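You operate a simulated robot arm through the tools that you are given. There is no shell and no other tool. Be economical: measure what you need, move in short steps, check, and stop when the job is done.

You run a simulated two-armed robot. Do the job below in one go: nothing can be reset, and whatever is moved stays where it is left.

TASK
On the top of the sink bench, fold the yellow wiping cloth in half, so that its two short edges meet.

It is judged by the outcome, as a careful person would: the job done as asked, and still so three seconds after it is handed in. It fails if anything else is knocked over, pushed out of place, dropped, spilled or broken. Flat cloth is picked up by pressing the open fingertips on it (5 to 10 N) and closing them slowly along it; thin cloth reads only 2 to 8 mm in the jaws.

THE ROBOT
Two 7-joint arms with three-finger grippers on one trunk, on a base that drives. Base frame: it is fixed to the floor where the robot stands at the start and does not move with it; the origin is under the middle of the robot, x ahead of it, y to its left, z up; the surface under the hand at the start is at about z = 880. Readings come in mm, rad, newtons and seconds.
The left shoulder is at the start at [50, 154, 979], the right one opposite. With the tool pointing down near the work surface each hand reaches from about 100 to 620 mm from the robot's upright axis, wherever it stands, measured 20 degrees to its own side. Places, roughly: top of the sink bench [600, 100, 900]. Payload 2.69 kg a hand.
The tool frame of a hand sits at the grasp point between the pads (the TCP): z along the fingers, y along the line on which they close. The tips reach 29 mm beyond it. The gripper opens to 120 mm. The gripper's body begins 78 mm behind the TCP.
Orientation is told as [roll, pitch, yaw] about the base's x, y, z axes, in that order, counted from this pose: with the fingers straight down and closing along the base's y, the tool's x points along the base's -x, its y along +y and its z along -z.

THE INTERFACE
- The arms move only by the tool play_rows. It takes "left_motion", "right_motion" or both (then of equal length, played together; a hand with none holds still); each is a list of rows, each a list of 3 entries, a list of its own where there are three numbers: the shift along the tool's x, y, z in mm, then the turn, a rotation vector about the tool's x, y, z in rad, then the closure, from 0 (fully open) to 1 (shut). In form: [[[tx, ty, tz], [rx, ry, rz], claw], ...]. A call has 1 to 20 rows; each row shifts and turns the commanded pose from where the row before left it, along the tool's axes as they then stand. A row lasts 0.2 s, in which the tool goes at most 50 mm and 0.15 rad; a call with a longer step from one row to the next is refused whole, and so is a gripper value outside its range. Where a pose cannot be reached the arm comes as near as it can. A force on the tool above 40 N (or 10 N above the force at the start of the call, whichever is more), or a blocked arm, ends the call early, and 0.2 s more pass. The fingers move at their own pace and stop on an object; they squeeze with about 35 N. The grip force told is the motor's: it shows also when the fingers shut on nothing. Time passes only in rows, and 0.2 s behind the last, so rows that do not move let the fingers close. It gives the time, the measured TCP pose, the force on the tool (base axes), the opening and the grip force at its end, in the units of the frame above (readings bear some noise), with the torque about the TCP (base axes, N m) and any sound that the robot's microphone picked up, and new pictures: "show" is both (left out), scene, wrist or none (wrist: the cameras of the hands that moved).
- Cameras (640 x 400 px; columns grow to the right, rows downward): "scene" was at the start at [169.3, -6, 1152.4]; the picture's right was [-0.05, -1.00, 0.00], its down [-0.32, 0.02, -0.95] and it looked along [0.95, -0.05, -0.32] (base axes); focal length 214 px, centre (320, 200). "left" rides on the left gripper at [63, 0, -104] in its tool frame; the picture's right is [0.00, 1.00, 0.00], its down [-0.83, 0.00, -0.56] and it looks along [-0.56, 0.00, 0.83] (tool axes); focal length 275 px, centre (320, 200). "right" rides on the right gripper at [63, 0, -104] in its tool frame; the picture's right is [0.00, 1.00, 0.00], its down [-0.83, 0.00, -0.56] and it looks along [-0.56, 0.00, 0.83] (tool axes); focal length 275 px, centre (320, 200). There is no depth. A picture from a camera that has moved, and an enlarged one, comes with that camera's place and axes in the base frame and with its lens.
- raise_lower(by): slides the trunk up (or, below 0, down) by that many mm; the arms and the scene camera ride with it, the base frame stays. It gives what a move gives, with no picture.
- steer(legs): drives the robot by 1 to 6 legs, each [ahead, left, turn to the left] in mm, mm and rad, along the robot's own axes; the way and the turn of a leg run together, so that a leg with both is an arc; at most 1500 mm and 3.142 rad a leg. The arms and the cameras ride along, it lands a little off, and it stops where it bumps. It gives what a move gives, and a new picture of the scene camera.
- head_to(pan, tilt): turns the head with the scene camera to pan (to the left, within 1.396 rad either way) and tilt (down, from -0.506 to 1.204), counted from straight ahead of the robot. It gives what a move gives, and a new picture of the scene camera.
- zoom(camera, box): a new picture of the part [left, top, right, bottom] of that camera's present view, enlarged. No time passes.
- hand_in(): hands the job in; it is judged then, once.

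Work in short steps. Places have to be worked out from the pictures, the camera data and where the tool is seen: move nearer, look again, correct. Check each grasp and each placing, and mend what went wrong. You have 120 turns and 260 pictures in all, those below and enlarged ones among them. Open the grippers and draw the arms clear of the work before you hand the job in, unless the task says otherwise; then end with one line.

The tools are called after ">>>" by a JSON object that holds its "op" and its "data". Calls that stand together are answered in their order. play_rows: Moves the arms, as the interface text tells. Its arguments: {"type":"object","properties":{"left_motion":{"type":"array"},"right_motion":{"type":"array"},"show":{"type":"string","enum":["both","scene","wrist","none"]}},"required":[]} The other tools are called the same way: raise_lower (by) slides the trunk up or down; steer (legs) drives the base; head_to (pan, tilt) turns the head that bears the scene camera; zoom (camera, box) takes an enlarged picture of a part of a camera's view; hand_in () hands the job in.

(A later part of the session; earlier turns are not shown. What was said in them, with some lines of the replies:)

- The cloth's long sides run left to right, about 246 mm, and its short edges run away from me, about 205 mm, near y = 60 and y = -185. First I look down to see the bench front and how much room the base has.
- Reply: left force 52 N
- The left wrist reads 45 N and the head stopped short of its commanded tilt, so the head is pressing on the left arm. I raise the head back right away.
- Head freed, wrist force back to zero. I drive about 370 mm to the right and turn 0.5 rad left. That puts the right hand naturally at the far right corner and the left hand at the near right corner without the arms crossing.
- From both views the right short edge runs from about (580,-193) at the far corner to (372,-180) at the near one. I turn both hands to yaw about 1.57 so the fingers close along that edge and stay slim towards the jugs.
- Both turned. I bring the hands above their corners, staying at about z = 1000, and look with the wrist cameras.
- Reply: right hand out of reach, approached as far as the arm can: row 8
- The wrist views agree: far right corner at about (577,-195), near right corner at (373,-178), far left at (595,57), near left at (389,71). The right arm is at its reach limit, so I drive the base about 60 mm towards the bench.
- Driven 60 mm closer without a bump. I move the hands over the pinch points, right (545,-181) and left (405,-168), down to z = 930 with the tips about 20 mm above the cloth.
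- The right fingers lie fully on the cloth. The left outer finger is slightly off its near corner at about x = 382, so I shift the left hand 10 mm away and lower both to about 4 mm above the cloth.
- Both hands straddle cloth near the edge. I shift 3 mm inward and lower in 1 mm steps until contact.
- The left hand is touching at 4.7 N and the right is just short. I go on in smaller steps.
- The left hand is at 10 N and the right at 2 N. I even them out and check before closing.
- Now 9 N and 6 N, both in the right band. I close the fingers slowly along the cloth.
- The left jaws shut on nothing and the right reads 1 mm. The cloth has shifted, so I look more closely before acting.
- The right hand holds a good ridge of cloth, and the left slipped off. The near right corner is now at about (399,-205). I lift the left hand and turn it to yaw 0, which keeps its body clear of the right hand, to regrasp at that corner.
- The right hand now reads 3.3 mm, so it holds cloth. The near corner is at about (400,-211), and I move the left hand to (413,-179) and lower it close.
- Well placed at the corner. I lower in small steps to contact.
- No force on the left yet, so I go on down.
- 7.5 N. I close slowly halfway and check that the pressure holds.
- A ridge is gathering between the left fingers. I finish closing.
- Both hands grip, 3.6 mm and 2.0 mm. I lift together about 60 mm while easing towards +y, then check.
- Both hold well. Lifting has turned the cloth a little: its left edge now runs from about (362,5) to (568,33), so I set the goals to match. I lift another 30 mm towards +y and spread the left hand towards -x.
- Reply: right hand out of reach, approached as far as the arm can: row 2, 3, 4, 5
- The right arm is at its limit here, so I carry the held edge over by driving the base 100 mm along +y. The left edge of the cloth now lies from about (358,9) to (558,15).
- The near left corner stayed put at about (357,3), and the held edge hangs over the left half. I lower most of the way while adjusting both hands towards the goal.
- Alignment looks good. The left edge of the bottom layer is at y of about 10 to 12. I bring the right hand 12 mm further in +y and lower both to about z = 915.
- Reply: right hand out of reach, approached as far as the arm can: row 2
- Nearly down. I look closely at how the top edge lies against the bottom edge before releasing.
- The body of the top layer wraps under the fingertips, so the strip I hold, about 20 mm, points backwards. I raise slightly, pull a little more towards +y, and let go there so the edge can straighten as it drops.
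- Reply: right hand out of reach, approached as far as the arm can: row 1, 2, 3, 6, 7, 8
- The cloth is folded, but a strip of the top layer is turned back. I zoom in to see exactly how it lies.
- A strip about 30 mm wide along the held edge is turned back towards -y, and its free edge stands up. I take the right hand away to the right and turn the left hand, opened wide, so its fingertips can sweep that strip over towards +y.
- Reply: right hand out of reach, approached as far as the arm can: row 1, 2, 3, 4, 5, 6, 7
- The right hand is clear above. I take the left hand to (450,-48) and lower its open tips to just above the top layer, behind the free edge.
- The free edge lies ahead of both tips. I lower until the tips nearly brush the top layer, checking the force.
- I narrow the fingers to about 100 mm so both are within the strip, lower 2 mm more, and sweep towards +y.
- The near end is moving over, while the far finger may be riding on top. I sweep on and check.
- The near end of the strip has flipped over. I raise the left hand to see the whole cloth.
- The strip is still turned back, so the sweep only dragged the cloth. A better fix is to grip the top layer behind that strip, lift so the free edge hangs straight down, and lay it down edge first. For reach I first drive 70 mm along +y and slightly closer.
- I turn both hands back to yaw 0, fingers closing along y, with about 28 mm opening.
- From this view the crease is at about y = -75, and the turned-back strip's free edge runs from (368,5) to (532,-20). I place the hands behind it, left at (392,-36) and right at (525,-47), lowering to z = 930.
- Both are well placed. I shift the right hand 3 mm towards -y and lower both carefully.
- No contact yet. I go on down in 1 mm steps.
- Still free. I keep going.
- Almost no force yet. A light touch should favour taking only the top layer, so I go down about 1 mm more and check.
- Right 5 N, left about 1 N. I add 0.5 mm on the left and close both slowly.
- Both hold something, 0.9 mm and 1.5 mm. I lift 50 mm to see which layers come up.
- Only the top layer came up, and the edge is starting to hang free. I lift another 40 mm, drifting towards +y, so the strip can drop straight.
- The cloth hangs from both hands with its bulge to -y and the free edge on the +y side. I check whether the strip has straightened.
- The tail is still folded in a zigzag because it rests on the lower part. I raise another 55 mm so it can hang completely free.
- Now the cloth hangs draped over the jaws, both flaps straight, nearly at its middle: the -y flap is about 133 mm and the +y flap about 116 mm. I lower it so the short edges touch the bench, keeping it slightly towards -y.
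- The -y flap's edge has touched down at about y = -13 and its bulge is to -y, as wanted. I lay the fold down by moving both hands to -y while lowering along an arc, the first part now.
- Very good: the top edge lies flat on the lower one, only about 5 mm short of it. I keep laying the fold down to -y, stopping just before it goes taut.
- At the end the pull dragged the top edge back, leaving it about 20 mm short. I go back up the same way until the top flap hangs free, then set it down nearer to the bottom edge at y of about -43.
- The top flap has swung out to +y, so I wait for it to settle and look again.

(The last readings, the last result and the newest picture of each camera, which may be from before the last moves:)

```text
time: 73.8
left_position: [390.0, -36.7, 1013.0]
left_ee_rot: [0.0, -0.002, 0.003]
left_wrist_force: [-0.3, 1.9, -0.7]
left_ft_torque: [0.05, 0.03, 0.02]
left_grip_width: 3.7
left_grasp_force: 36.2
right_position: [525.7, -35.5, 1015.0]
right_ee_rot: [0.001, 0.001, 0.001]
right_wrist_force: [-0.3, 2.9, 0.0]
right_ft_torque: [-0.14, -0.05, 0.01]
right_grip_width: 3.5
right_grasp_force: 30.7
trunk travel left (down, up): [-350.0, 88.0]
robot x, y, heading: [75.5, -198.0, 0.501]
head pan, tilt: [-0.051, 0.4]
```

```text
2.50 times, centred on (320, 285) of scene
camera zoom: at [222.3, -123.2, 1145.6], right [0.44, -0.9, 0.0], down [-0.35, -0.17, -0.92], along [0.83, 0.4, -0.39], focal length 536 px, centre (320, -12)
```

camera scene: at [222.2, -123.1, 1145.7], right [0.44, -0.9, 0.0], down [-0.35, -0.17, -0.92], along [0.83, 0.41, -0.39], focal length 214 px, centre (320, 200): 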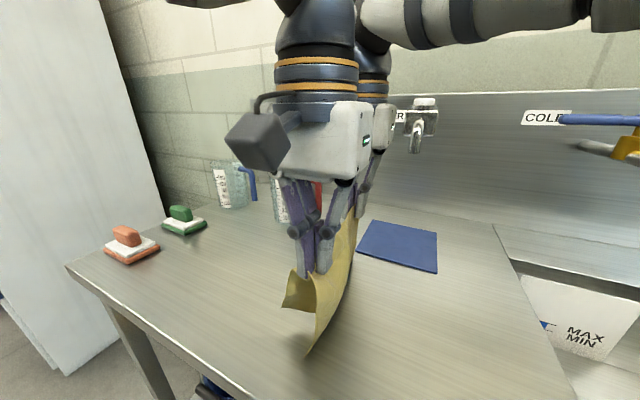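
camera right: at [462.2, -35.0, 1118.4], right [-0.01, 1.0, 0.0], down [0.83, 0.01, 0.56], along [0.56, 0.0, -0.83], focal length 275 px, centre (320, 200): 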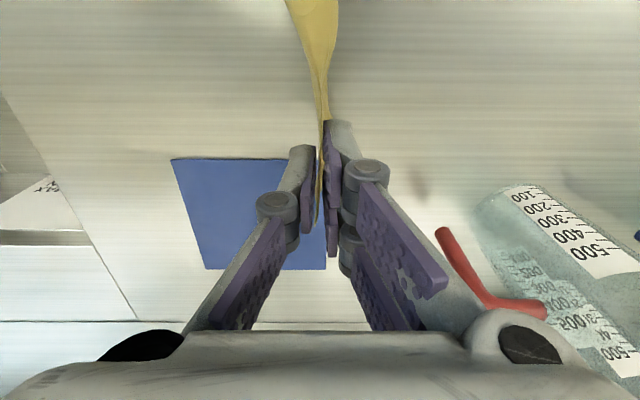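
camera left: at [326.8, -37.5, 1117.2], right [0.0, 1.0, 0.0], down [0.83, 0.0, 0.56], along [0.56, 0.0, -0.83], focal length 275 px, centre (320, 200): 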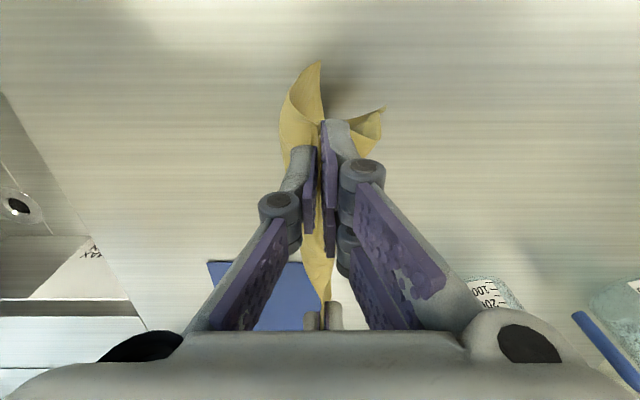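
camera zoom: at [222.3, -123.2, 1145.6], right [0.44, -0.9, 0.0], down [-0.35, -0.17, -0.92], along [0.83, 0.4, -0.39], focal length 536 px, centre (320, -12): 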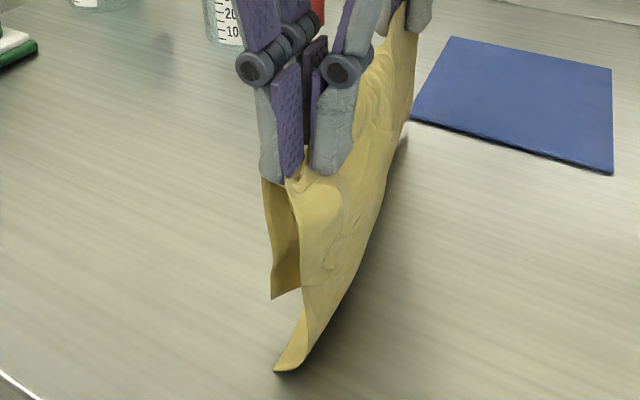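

Both flaps hang well now. I lay it down again on a shorter path, ending at about y = -115, so the top edge is not dragged back.

>>> {"op": "play_rows", "data": {"left_motion": [[[0, -2, 7], [0, 0, 0], 1], [[0, -2, 7], [0, 0, 0], 1], [[0, -2, 7], [0, 0, 0], 1], [[0, -2, 7], [0, 0, 0], 1], [[0, -7.5, 5], [0, 0, 0], 1], [[0, -7.5, 5], [0, 0, 0], 1], [[0, -7.5, 5], [0, 0, 0], 1], [[0, -7.5, 5], [0, 0, 0], 1], [[0, -5.7, 6.2], [0, 0, 0], 1], [[0, -5.7, 6.2], [0, 0, 0], 1], [[0, -5.7, 6.2], [0, 0, 0], 1], [[0, -5.7, 6.2], [0, 0, 0], 1], [[0, -5, 6.3], [0, 0, 0], 1], [[0, -5, 6.3], [0, 0, 0], 1], [[0, -5, 6.3], [0, 0, 0], 1]], "right_motion": [[[0, -2, 7], [0, 0, 0], 1], [[0, -2, 7], [0, 0, 0], 1], [[0, -2, 7], [0, 0, 0], 1], [[0, -2, 7], [0, 0, 0], 1], [[0, -7.5, 5], [0, 0, 0], 1], [[0, -7.5, 5], [0, 0, 0], 1], [[0, -7.5, 5], [0, 0, 0], 1], [[0, -7.5, 5], [0, 0, 0], 1], [[0, -5.7, 6.2], [0, 0, 0], 1], [[0, -5.7, 6.2], [0, 0, 0], 1], [[0, -5.7, 6.2], [0, 0, 0], 1], [[0, -5.7, 6.2], [0, 0, 0], 1], [[0, -5, 6.3], [0, 0, 0], 1], [[0, -5, 6.3], [0, 0, 0], 1], [[0, -5, 6.3], [0, 0, 0], 1]]}}

>>> {"op": "zoom", "data": {"camera": "left", "box": [240, 40, 500, 218]}}

>>> {"op": "zoom", "data": {"camera": "right", "box": [260, 0, 560, 220]}}

```text
time: 77.0
left_position: [391.3, -112.6, 920.5]
left_ee_rot: [0.0, -0.001, -0.001]
left_wrist_force: [0.6, 1.2, 0.5]
left_ft_torque: [-0.05, 0.0, -0.02]
left_grip_width: 3.7
left_grasp_force: 37.1
right_position: [526.8, -111.5, 920.8]
right_ee_rot: [-0.001, -0.002, 0.002]
right_wrist_force: [-0.3, 0.0, 1.6]
right_ft_torque: [0.12, 0.02, 0.0]
right_grip_width: 2.7
right_grasp_force: 29.5
trunk travel left (down, up): [-350.0, 88.0]
robot x, y, heading: [75.3, -202.1, 0.506]
head pan, tilt: [-0.051, 0.4]
camera scene: at [222.4, -123.3, 1145.6], right [0.44, -0.9, 0.0], down [-0.35, -0.17, -0.92], along [0.83, 0.4, -0.39], focal length 214 px, centre (320, 200)
camera right: at [462.9, -112.0, 1024.4], right [-0.01, 1.0, 0.0], down [0.83, 0.0, 0.56], along [0.56, 0.0, -0.83], focal length 275 px, centre (320, 200)
camera left: at [328.0, -113.0, 1024.9], right [0.0, 1.0, 0.0], down [0.83, 0.0, 0.56], along [0.56, 0.0, -0.83], focal length 275 px, centre (320, 200)
```

scene: 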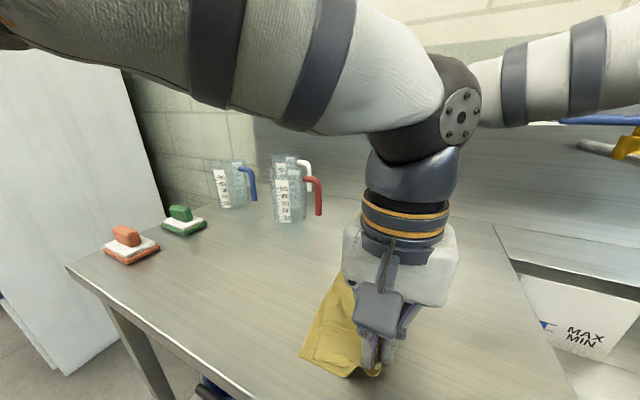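
right: 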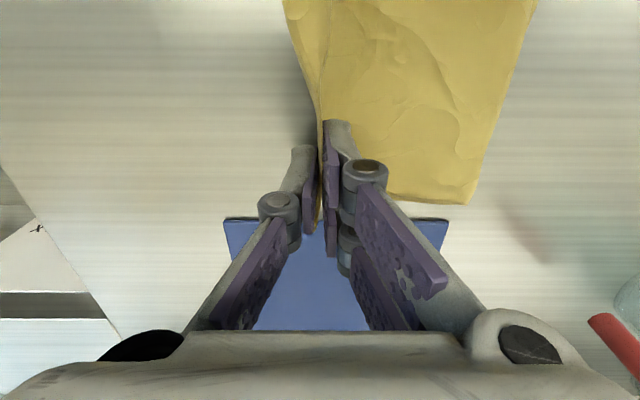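
left: 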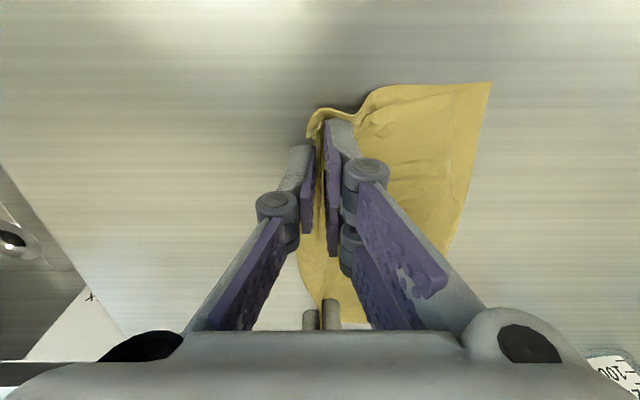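

```text
2.25 times, centred on (370, 129) of left
camera zoom: at [328.0, -113.0, 1024.9], right [0.0, 1.0, 0.0], down [0.83, 0.0, 0.56], along [0.56, 0.0, -0.83], focal length 619 px, centre (208, 360)
```

zoom: 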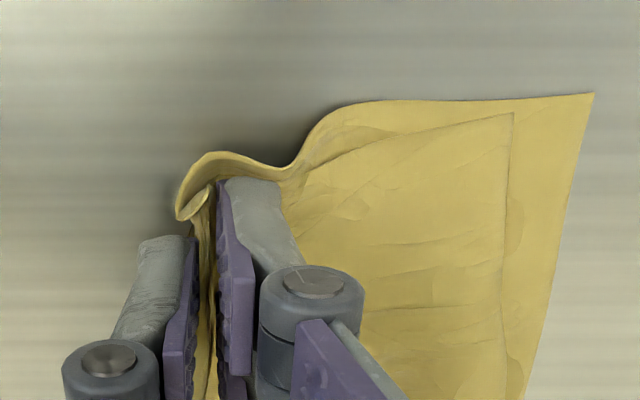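

```text
1.82 times, centred on (410, 110) of right
camera zoom: at [462.9, -112.0, 1024.4], right [-0.01, 1.0, 0.0], down [0.83, 0.0, 0.56], along [0.56, 0.0, -0.83], focal length 500 px, centre (156, 364)
```

zoom: 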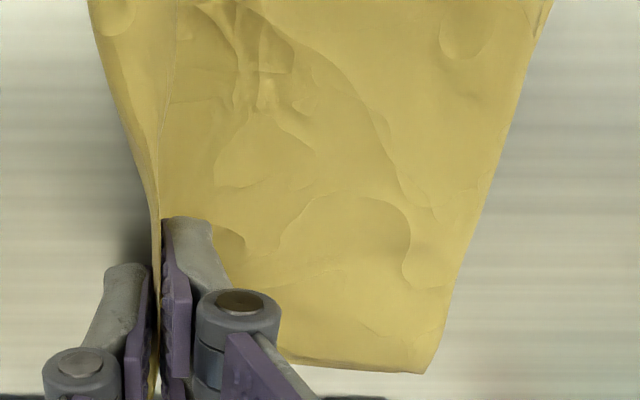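

At the near end the top edge is about 17 mm short of the bottom edge, and the far end looks nearly flush. I push the left hand 15 mm in +y along the bench and watch the near edge.

>>> {"op": "play_rows", "data": {"left_motion": [[[0, 3, 0], [0, 0, 0], 1], [[0, 3, 0], [0, 0, 0], 1], [[0, 3, 0], [0, 0, 0], 1], [[0, 3, 0], [0, 0, 0], 1], [[0, 3, 0], [0, 0, 0], 1]], "show": "none"}}

>>> {"op": "zoom", "data": {"camera": "left", "box": [240, 40, 500, 218]}}

>>> {"op": "zoom", "data": {"camera": "scene", "box": [280, 240, 420, 390]}}

```text
time: 78.2
left_position: [390.2, -98.4, 921.0]
left_ee_rot: [-0.001, -0.002, 0.001]
left_wrist_force: [-0.3, 0.5, 0.4]
left_ft_torque: [0.0, -0.01, -0.03]
left_grip_width: 3.4
left_grasp_force: 29.6
right_position: [525.6, -111.7, 920.3]
right_ee_rot: [0.001, 0.0, 0.001]
right_wrist_force: [0.6, -0.9, 0.8]
right_ft_torque: [0.19, 0.04, 0.01]
right_grip_width: 2.3
right_grasp_force: 29.2
trunk travel left (down, up): [-350.0, 88.0]
robot x, y, heading: [77.3, -200.3, 0.503]
head pan, tilt: [-0.051, 0.4]
```

```text
2.25 times, centred on (370, 129) of left
camera zoom: at [328.1, -97.7, 1025.0], right [0.0, 1.0, 0.0], down [0.83, 0.0, 0.56], along [0.56, 0.0, -0.83], focal length 619 px, centre (208, 360)
```

zoom: 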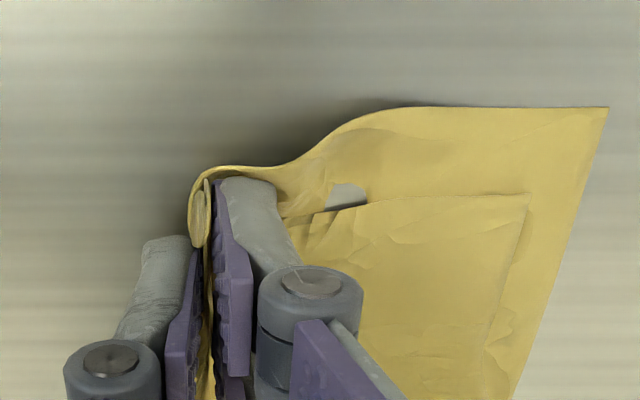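

```text
2.67 times, centred on (350, 315) of scene
camera zoom: at [222.3, -122.8, 1145.6], right [0.44, -0.9, 0.0], down [-0.35, -0.17, -0.92], along [0.83, 0.4, -0.39], focal length 572 px, centre (240, -107)
```

zoom: 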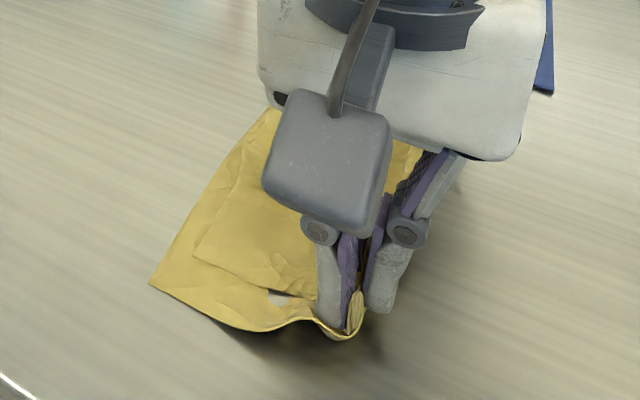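

The two layers move together, so pushing does not change the offset. I release here, since the fold line is close to the jaws, and rise straight up. Then I judge the result with a clear view.

>>> {"op": "play_rows", "data": {"left_motion": [[[0, 0, 3], [0, 0, 0], 1], [[0, 0, 0], [0, 0, 0], 0.95], [[0, 0, 0], [0, 0, 0], 0.88], [[0, 0, 0], [0, 0, 0], 0.82], [[0, 0, -8], [0, 0, 0], 0.8], [[0, 0, -15], [0, 0, 0], 0.8], [[0, 0, -25], [0, 0, 0], 0.8], [[0, 0, -25], [0, 0, 0], 0.8], [[0, 0, -25], [0, 0, 0], 0.8]], "right_motion": [[[0, 0, 3], [0, 0, 0], 1], [[0, 0, 0], [0, 0, 0], 0.95], [[0, 0, 0], [0, 0, 0], 0.88], [[0, 0, 0], [0, 0, 0], 0.82], [[0, 0, -8], [0, 0, 0], 0.8], [[0, 0, -15], [0, 0, 0], 0.8], [[0, 0, -25], [0, 0, 0], 0.8], [[0, 0, -25], [0, 0, 0], 0.8], [[0, 0, -25], [0, 0, 0], 0.8]]}}

```text
time: 80.2
left_position: [392.0, -99.4, 1016.5]
left_ee_rot: [0.001, -0.003, -0.001]
left_wrist_force: [0.5, 0.7, 0.3]
left_ft_torque: [0.0, 0.01, 0.0]
left_grip_width: 24.1
left_grasp_force: 0.0
right_position: [526.0, -110.9, 1017.8]
right_ee_rot: [0.0, -0.001, 0.004]
right_wrist_force: [-0.2, 0.7, 0.0]
right_ft_torque: [0.0, -0.04, 0.02]
right_grip_width: 23.6
right_grasp_force: 0.1
trunk travel left (down, up): [-350.0, 88.0]
robot x, y, heading: [74.5, -200.7, 0.506]
head pan, tilt: [-0.051, 0.4]
camera scene: at [222.2, -123.5, 1145.7], right [0.44, -0.9, 0.0], down [-0.35, -0.17, -0.92], along [0.83, 0.41, -0.39], focal length 214 px, centre (320, 200)
camera right: at [462.9, -110.3, 1120.5], right [-0.01, 1.0, 0.0], down [0.83, 0.01, 0.56], along [0.56, 0.0, -0.83], focal length 275 px, centre (320, 200)
camera left: at [328.2, -99.2, 1120.4], right [0.0, 1.0, 0.0], down [0.83, 0.0, 0.56], along [0.56, 0.0, -0.83], focal length 275 px, centre (320, 200)
```

scene: 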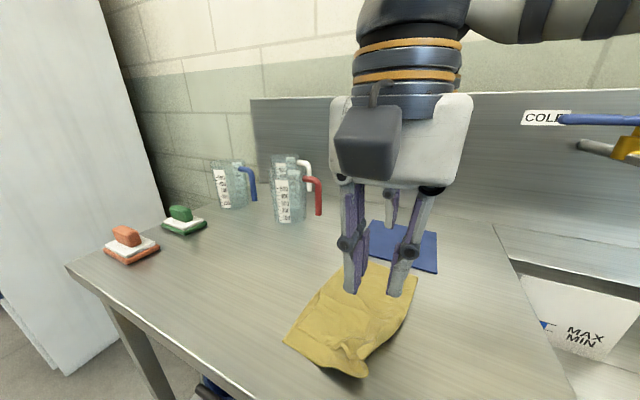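
right: 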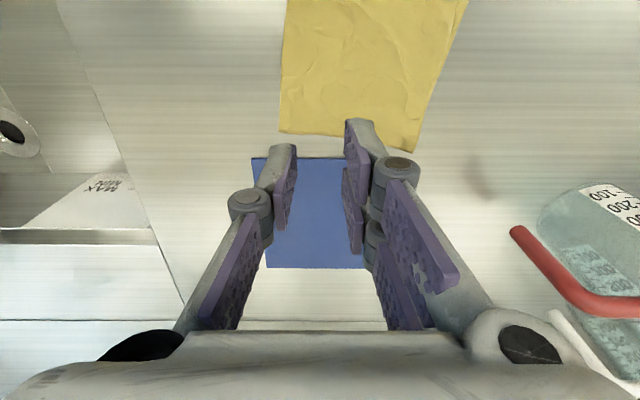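
left: 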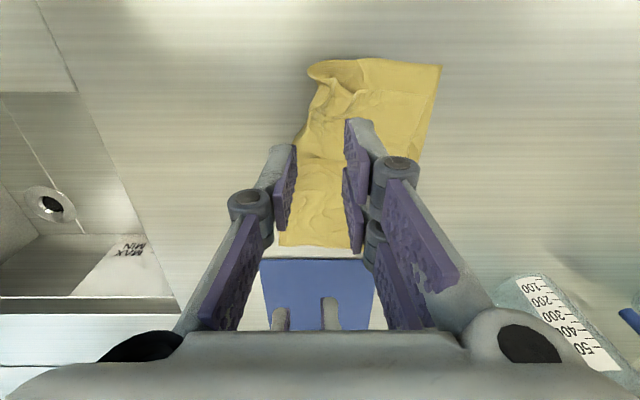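

Released. I draw the hands aside for a clear view from the scene camera.

>>> {"op": "play_rows", "data": {"left_motion": [[[0, 15, -10], [0, 0, 0], 0.8], [[5, 25, -10], [0, 0, 0], 0.8], [[5, 30, -10], [0, 0, 0], 0.8], [[5, 30, -10], [0, 0, 0], 0.8], [[5, 30, 0], [0, 0, 0], 0.8], [[5, 20, 0], [0, 0, 0], 0.8]], "right_motion": [[[0, -15, -5], [0, 0, 0], 0.8], [[0, -15, -5], [0, 0, 0], 0.8], [[0, -15, 0], [0, 0, 0], 0.8], [[0, -15, 0], [0, 0, 0], 0.8], [[0, -15, 0], [0, 0, 0], 0.8], [[0, -15, 0], [0, 0, 0], 0.8]], "show": "wrist"}}

>>> {"op": "zoom", "data": {"camera": "scene", "box": [260, 245, 440, 395]}}

```text
time: 81.6
left_position: [366.3, 52.5, 1056.9]
left_ee_rot: [0.0, 0.0, -0.001]
left_wrist_force: [-0.5, 0.1, 0.7]
left_ft_torque: [-0.06, 0.0, 0.02]
left_grip_width: 23.8
left_grasp_force: 0.1
right_position: [529.6, -201.5, 1026.9]
right_ee_rot: [-0.001, 0.0, 0.001]
right_wrist_force: [0.2, -0.2, 0.6]
right_ft_torque: [0.03, -0.02, 0.03]
right_grip_width: 23.8
right_grasp_force: 0.0
trunk travel left (down, up): [-350.0, 88.0]
robot x, y, heading: [71.8, -202.5, 0.505]
head pan, tilt: [-0.051, 0.4]
camera right: at [463.7, -201.5, 1130.5], right [-0.01, 1.0, 0.0], down [0.83, 0.01, 0.56], along [0.56, 0.0, -0.83], focal length 275 px, centre (320, 200)
camera left: at [303.6, 51.3, 1160.7], right [0.0, 1.0, 0.0], down [0.83, 0.0, 0.56], along [0.56, 0.0, -0.83], focal length 275 px, centre (320, 200)
```

right: 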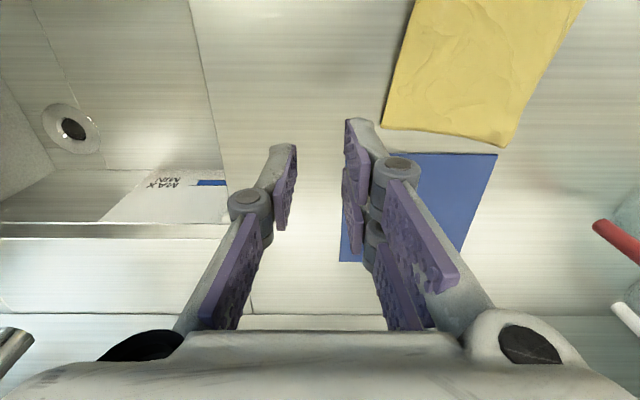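
left: 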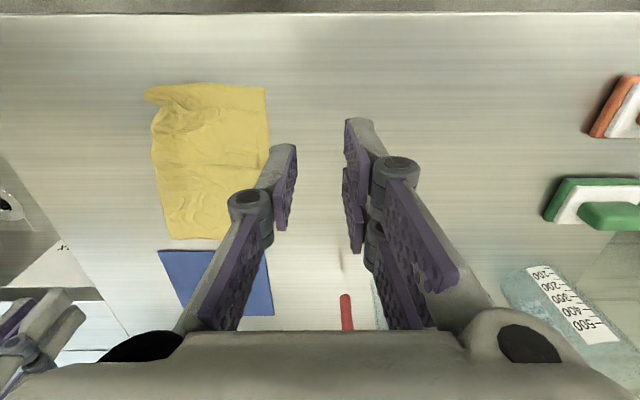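

```text
2.67 times, centred on (350, 320) of scene
camera zoom: at [222.3, -123.4, 1145.7], right [0.44, -0.9, 0.0], down [-0.35, -0.17, -0.92], along [0.83, 0.41, -0.39], focal length 572 px, centre (240, -120)
```

zoom: 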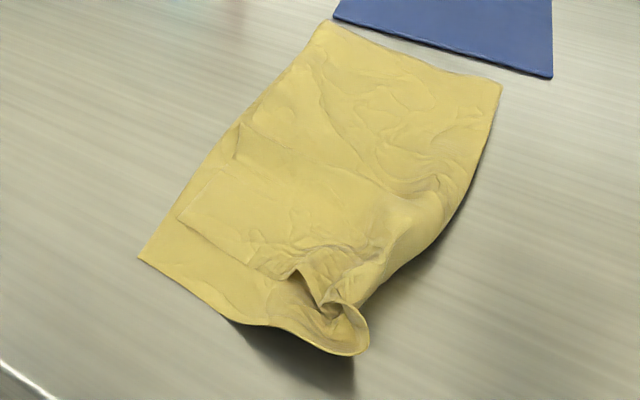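

The far ends of the short edges already meet. At the near end the top corner is about 6 mm short in y, but drawn in by about 25 mm in x, and the near crease corner is crumpled. With the left fingertips spread along y I will lightly press the top layer and stroke it towards -x.

>>> {"op": "play_rows", "data": {"left_motion": [[[-5, -18, 0], [0, 0, 0], 0.42], [[-5, -18, 0], [0, 0, 0], 0.42], [[-5, -18, 0], [0, 0, 0], 0.42], [[-5, -18, 10], [0, 0, 0], 0.42], [[-5, -18, 20], [0, 0, 0], 0.42], [[-6, -17, 20], [0, 0, 0], 0.42], [[0, 0, 25], [0, 0, 0], 0.42], [[0, 0, 25], [0, 0, 0], 0.42], [[0, 0, 25], [0, 0, 0], 0.42]], "show": "wrist"}}

```text
time: 83.6
left_position: [397.0, -54.9, 931.7]
left_ee_rot: [-0.002, -0.003, 0.002]
left_wrist_force: [-0.4, -0.1, 0.1]
left_ft_torque: [0.03, 0.0, 0.03]
left_grip_width: 69.7
left_grasp_force: 0.0
right_position: [526.4, -201.4, 1026.4]
right_ee_rot: [0.0, 0.0, 0.001]
right_wrist_force: [-0.4, -0.3, -0.1]
right_ft_torque: [0.01, 0.02, -0.02]
right_grip_width: 24.3
right_grasp_force: 0.0
trunk travel left (down, up): [-350.0, 88.0]
robot x, y, heading: [73.2, -199.7, 0.506]
head pan, tilt: [-0.051, 0.4]
camera left: at [335.2, -55.0, 1034.9], right [0.0, 1.0, 0.0], down [0.83, 0.0, 0.56], along [0.56, 0.0, -0.83], focal length 275 px, centre (320, 200)
```

left: 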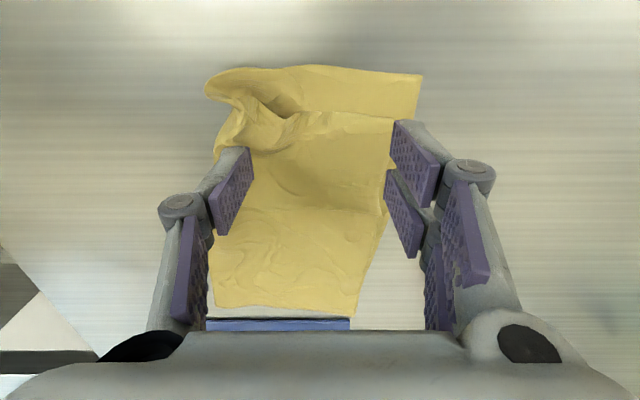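

The tips are over the top layer's near strip. I narrow slightly and lower to a light touch.

>>> {"op": "play_rows", "data": {"left_motion": [[[-3, 0, 6], [0, 0, 0], 0.5], [[0, 0, 6], [0, 0, 0], 0.5], [[0, 0, 5], [0, 0, 0], 0.5], [[0, 0, 2], [0, 0, 0], 0.5], [[0, 0, 1], [0, 0, 0], 0.5], [[0, 0, 0.7], [0, 0, 0], 0.5], [[0, 0, 0], [0, 0, 0], 0.5]], "show": "none"}}

```text
time: 85.2
left_position: [399.4, -54.9, 910.2]
left_ee_rot: [0.0, -0.003, 0.0]
left_wrist_force: [-0.7, -0.1, -0.2]
left_ft_torque: [-0.03, 0.03, -0.03]
left_grip_width: 60.1
left_grasp_force: 0.0
right_position: [528.0, -202.1, 1026.2]
right_ee_rot: [0.001, 0.0, 0.002]
right_wrist_force: [0.0, 0.2, 1.0]
right_ft_torque: [0.02, 0.04, 0.0]
right_grip_width: 24.4
right_grasp_force: 0.0
trunk travel left (down, up): [-350.0, 88.0]
robot x, y, heading: [73.7, -198.5, 0.508]
head pan, tilt: [-0.051, 0.4]
```

Right at the surface. I lower 0.5 mm more and stroke 22 mm towards -x with a slight +y component.

>>> {"op": "play_rows", "data": {"left_motion": [[[0, 0, 0.5], [0, 0, 0], 0.5], [[3, 0.5, 0], [0, 0, 0], 0.5], [[3, 0.5, 0], [0, 0, 0], 0.5], [[4, 0.5, 0], [0, 0, 0], 0.5], [[4, 0.5, 0], [0, 0, 0], 0.5], [[4, 0.5, 0], [0, 0, 0], 0.5], [[4, 0.5, 0], [0, 0, 0], 0.5]], "show": "wrist"}}

```text
time: 86.8
left_position: [377.3, -52.0, 909.8]
left_ee_rot: [0.0, -0.001, 0.0]
left_wrist_force: [-0.4, 0.2, 0.3]
left_ft_torque: [-0.03, -0.01, 0.0]
left_grip_width: 60.1
left_grasp_force: 0.1
right_position: [527.4, -202.8, 1025.7]
right_ee_rot: [0.002, 0.0, 0.003]
right_wrist_force: [-0.3, 0.6, 0.3]
right_ft_torque: [-0.01, 0.02, 0.01]
right_grip_width: 23.8
right_grasp_force: 0.3
trunk travel left (down, up): [-350.0, 88.0]
robot x, y, heading: [68.8, -193.6, 0.508]
head pan, tilt: [-0.051, 0.4]
camera left: at [314.9, -52.6, 1014.1], right [0.0, 1.0, 0.0], down [0.83, 0.0, 0.56], along [0.56, 0.0, -0.83], focal length 275 px, centre (320, 200)
```

left: 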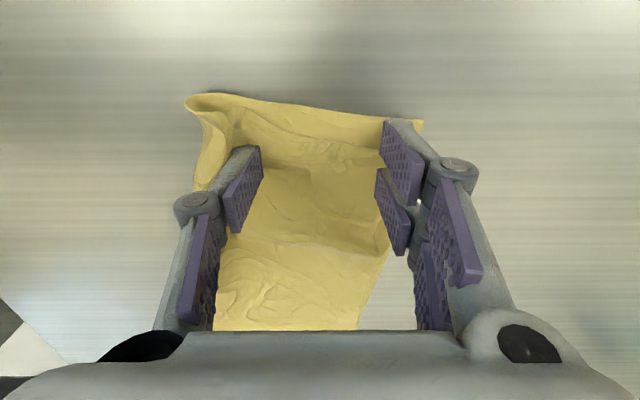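

I raise the hand and look at the effect.

>>> {"op": "play_rows", "data": {"left_motion": [[[0, 0, -15], [0, 0, 0], 0.5], [[0, 10, -25], [0, 0, 0], 0.5], [[0, 25, -25], [0, 0, 0], 0.5], [[0, 30, -25], [0, 0, 0], 0.5], [[0, 30, -20], [0, 0, 0], 0.5], [[0, 15, 0], [0, 0, 0], 0.5]], "show": "none"}}

>>> {"op": "zoom", "data": {"camera": "scene", "box": [260, 245, 440, 395]}}

```text
time: 88.2
left_position: [378.3, 58.2, 1020.3]
left_ee_rot: [0.001, 0.0, -0.001]
left_wrist_force: [0.1, -0.6, 0.4]
left_ft_torque: [0.01, 0.02, -0.02]
left_grip_width: 59.7
left_grasp_force: 0.0
right_position: [528.6, -202.4, 1026.3]
right_ee_rot: [0.0, -0.001, 0.001]
right_wrist_force: [0.3, -0.6, -0.5]
right_ft_torque: [0.04, -0.01, -0.01]
right_grip_width: 24.1
right_grasp_force: 0.1
trunk travel left (down, up): [-350.0, 88.0]
robot x, y, heading: [71.6, -196.4, 0.511]
head pan, tilt: [-0.051, 0.4]
```

```text
2.67 times, centred on (350, 320) of scene
camera zoom: at [222.4, -123.3, 1145.6], right [0.44, -0.9, 0.0], down [-0.35, -0.17, -0.92], along [0.83, 0.41, -0.39], focal length 572 px, centre (240, -120)
```

zoom: 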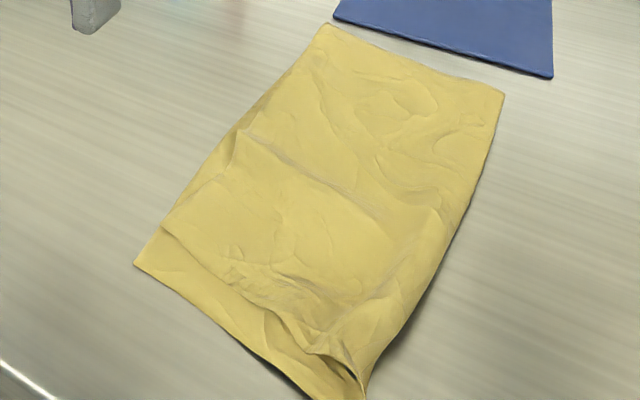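

A big improvement: the short edges line up, and the top near corner is now only about 19 mm short in x. I do one more similar stroke of about 18 mm, with slightly wider fingers.

>>> {"op": "play_rows", "data": {"left_motion": [[[-3, -20, 0], [0, 0, 0], 0.37], [[-3, -20, 0], [0, 0, 0], 0.37], [[-3, -20, 0], [0, 0, 0], 0.37], [[-3, -20, 5], [0, 0, 0], 0.37], [[-3, -20, 15], [0, 0, 0], 0.37], [[-3, -18, 20], [0, 0, 0], 0.37], [[0, 0, 25], [0, 0, 0], 0.37], [[0, 0, 25], [0, 0, 0], 0.37], [[0, 0, 10], [0, 0, 0], 0.37]], "show": "wrist"}}

```text
time: 90.2
left_position: [396.6, -60.9, 921.3]
left_ee_rot: [-0.001, -0.003, 0.001]
left_wrist_force: [-0.5, 0.8, -0.4]
left_ft_torque: [-0.01, 0.0, -0.02]
left_grip_width: 75.7
left_grasp_force: 0.0
right_position: [527.4, -201.1, 1027.1]
right_ee_rot: [0.0, 0.0, 0.001]
right_wrist_force: [0.5, -0.4, 0.0]
right_ft_torque: [-0.03, -0.01, -0.04]
right_grip_width: 24.2
right_grasp_force: 0.1
trunk travel left (down, up): [-350.0, 88.0]
robot x, y, heading: [73.0, -198.2, 0.509]
head pan, tilt: [-0.051, 0.4]
camera left: at [333.4, -60.9, 1024.4], right [0.0, 1.0, 0.0], down [0.83, 0.0, 0.56], along [0.56, 0.0, -0.83], focal length 275 px, centre (320, 200)
```

left: 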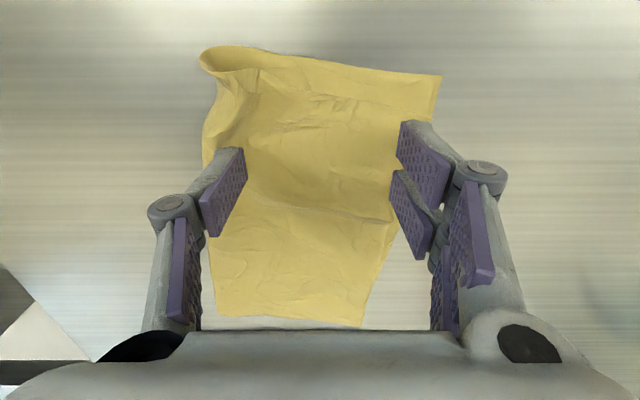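

I lower to a light touch and stroke 18 mm towards -x.

>>> {"op": "play_rows", "data": {"left_motion": [[[0, 0, 5], [0, 0, 0], 0.37], [[0, 0, 4], [0, 0, 0], 0.37], [[0, 0, 2], [0, 0, 0], 0.37], [[0, 0, 0.7], [0, 0, 0], 0.37], [[3, 0.2, 0], [0, 0, 0], 0.37], [[3, 0.3, 0], [0, 0, 0], 0.37], [[4, 0.3, 0], [0, 0, 0], 0.37], [[4, 0.3, 0], [0, 0, 0], 0.37], [[4, 0.3, 0], [0, 0, 0], 0.37], [[2, 0, 0], [0, 0, 0], 0.37]], "show": "none"}}

>>> {"op": "play_rows", "data": {"left_motion": [[[0, 0, -15], [0, 0, 0], 0.37], [[0, 10, -25], [0, 0, 0], 0.37], [[0, 25, -25], [0, 0, 0], 0.37], [[0, 30, -25], [0, 0, 0], 0.37], [[0, 30, -20], [0, 0, 0], 0.37], [[0, 25, 0], [0, 0, 0], 0.37]], "show": "none"}}

>>> {"op": "zoom", "data": {"camera": "scene", "box": [260, 245, 440, 395]}}

```text
time: 92.4
left_position: [375.0, -58.3, 907.6]
left_ee_rot: [0.001, -0.002, 0.002]
left_wrist_force: [-0.3, -0.1, -0.7]
left_ft_torque: [-0.02, 0.03, -0.02]
left_grip_width: 75.7
left_grasp_force: 0.1
right_position: [527.5, -201.0, 1026.2]
right_ee_rot: [0.001, 0.0, 0.003]
right_wrist_force: [0.6, -0.1, -0.3]
right_ft_torque: [-0.01, -0.03, -0.02]
right_grip_width: 24.0
right_grasp_force: 0.0
trunk travel left (down, up): [-350.0, 88.0]
robot x, y, heading: [72.5, -198.3, 0.507]
head pan, tilt: [-0.051, 0.4]
```

```text
time: 93.8
left_position: [374.9, 62.0, 1019.4]
left_ee_rot: [-0.001, -0.003, 0.001]
left_wrist_force: [-0.1, 0.0, 0.3]
left_ft_torque: [0.0, 0.01, 0.04]
left_grip_width: 75.6
left_grasp_force: 0.1
right_position: [527.3, -201.7, 1026.6]
right_ee_rot: [-0.001, -0.001, 0.001]
right_wrist_force: [-0.1, -0.1, 0.4]
right_ft_torque: [0.0, -0.07, 0.02]
right_grip_width: 24.0
right_grasp_force: 0.0
trunk travel left (down, up): [-350.0, 88.0]
robot x, y, heading: [72.6, -201.9, 0.511]
head pan, tilt: [-0.051, 0.4]
```

```text
2.67 times, centred on (350, 320) of scene
camera zoom: at [222.3, -123.1, 1145.6], right [0.44, -0.9, 0.0], down [-0.35, -0.17, -0.92], along [0.83, 0.41, -0.39], focal length 572 px, centre (240, -120)
```

zoom: 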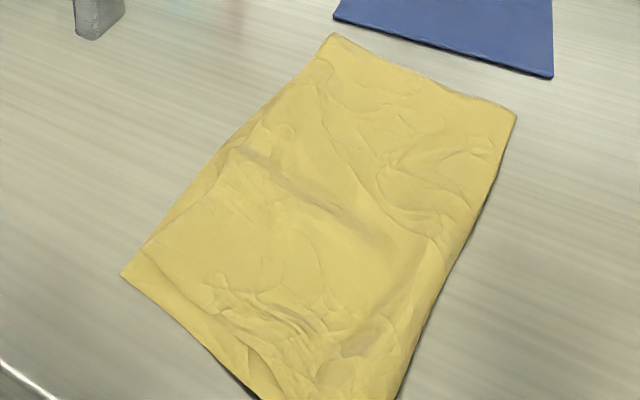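

Nearly flush now. The near crease corner is out of the scene picture, so I check it with the wrist cameras.

>>> {"op": "zoom", "data": {"camera": "left", "box": [60, 40, 320, 260]}}

>>> {"op": "zoom", "data": {"camera": "right", "box": [340, 0, 640, 180]}}

```text
1.82 times, centred on (190, 150) of left
camera zoom: at [312.1, 61.7, 1123.0], right [0.0, 1.0, 0.0], down [0.83, 0.0, 0.56], along [0.56, 0.0, -0.83], focal length 500 px, centre (556, 291)
```

zoom: 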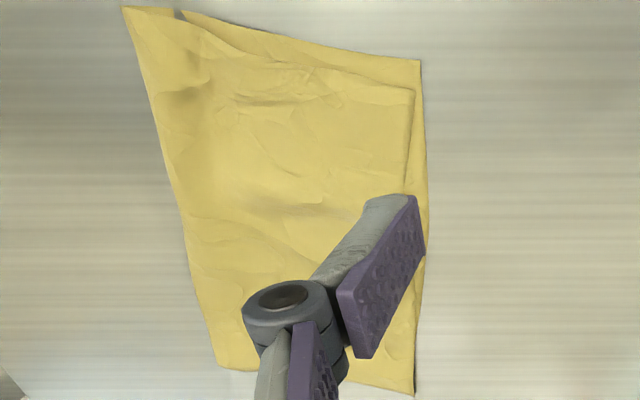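

```text
2.13 times, centred on (490, 90) of right
camera zoom: at [463.8, -201.1, 1130.5], right [-0.01, 1.0, 0.0], down [0.83, 0.01, 0.56], along [0.56, 0.0, -0.83], focal length 587 px, centre (-43, 435)
```

zoom: 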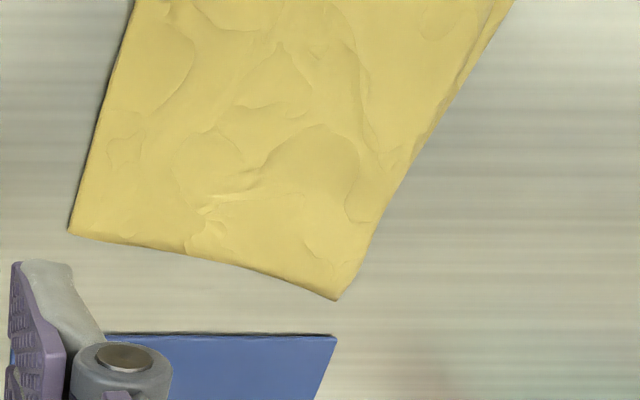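

The cloth is folded in half: the short edges meet to within about 5 mm and the near corners to within about 12 mm along the edge. The fold lies flat, and the blue cloth and jugs are undisturbed. I open the grippers and draw both hands up and clear.

>>> {"op": "play_rows", "data": {"left_motion": [[[0, 15, -15], [0, 0, 0], 0.2], [[5, 20, -20], [0, 0, 0], 0.1], [[10, 20, -20], [0, 0, 0], 0], [[10, 15, -10], [0, 0, 0], 0], [[0, 0, 0], [0, 0, 0], 0]], "right_motion": [[[10, -10, -10], [0, 0, 0], 0.6], [[15, -15, -10], [0, 0, 0], 0.4], [[20, -20, -10], [0, 0, 0], 0.2], [[20, -20, 0], [0, 0, 0], 0], [[0, 0, 0], [0, 0, 0], 0]], "show": "both"}}

```text
time: 95.0
left_position: [349.7, 131.6, 1082.8]
left_ee_rot: [-0.001, -0.002, 0.0]
left_wrist_force: [0.6, 1.3, -0.1]
left_ft_torque: [0.01, 0.0, 0.02]
left_grip_width: 119.8
left_grasp_force: 0.1
right_position: [460.4, -264.0, 1050.1]
right_ee_rot: [0.002, 0.001, 0.002]
right_wrist_force: [0.2, -1.1, 0.8]
right_ft_torque: [0.0, -0.03, 0.03]
right_grip_width: 119.9
right_grasp_force: 0.0
right hand out of reach, approached as far as the arm can: row 4
trunk travel left (down, up): [-350.0, 88.0]
robot x, y, heading: [71.6, -199.1, 0.506]
head pan, tilt: [-0.051, 0.4]
camera scene: at [222.5, -123.4, 1145.6], right [0.44, -0.9, 0.0], down [-0.35, -0.17, -0.92], along [0.83, 0.41, -0.39], focal length 214 px, centre (320, 200)
camera right: at [396.7, -262.4, 1153.7], right [-0.01, 1.0, 0.0], down [0.83, 0.0, 0.56], along [0.56, 0.01, -0.83], focal length 275 px, centre (320, 200)
camera left: at [287.3, 130.8, 1187.1], right [0.0, 1.0, 0.0], down [0.83, 0.0, 0.56], along [0.56, 0.0, -0.83], focal length 275 px, centre (320, 200)
```

scene: 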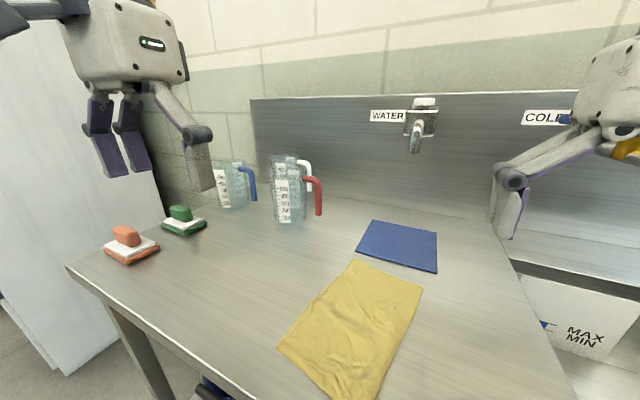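
right: 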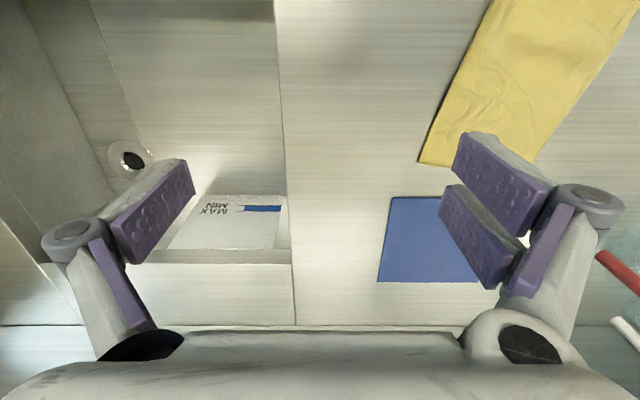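
left: 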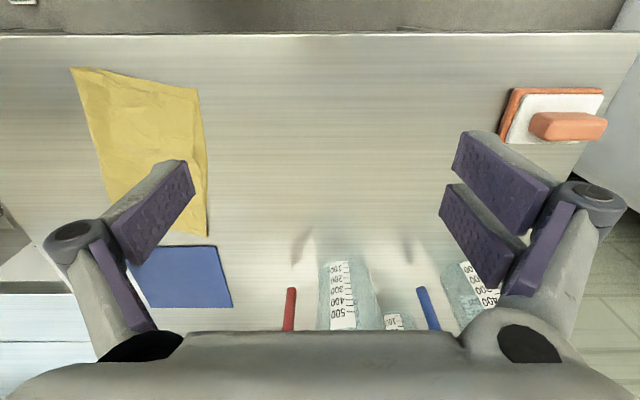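

The yellow cloth lies folded in half with its short edges together. Everything else stands where it was, and both hands are open and clear, so I hand the job in.

>>> {"op": "hand_in", "data": {}}

```text
The job is handed in.
```

The yellow cloth is folded in half on the sink bench: its short edges meet to within about 5 mm, though the two layers are about 12 mm out of line along that edge at the near corner, and nothing else was disturbed.
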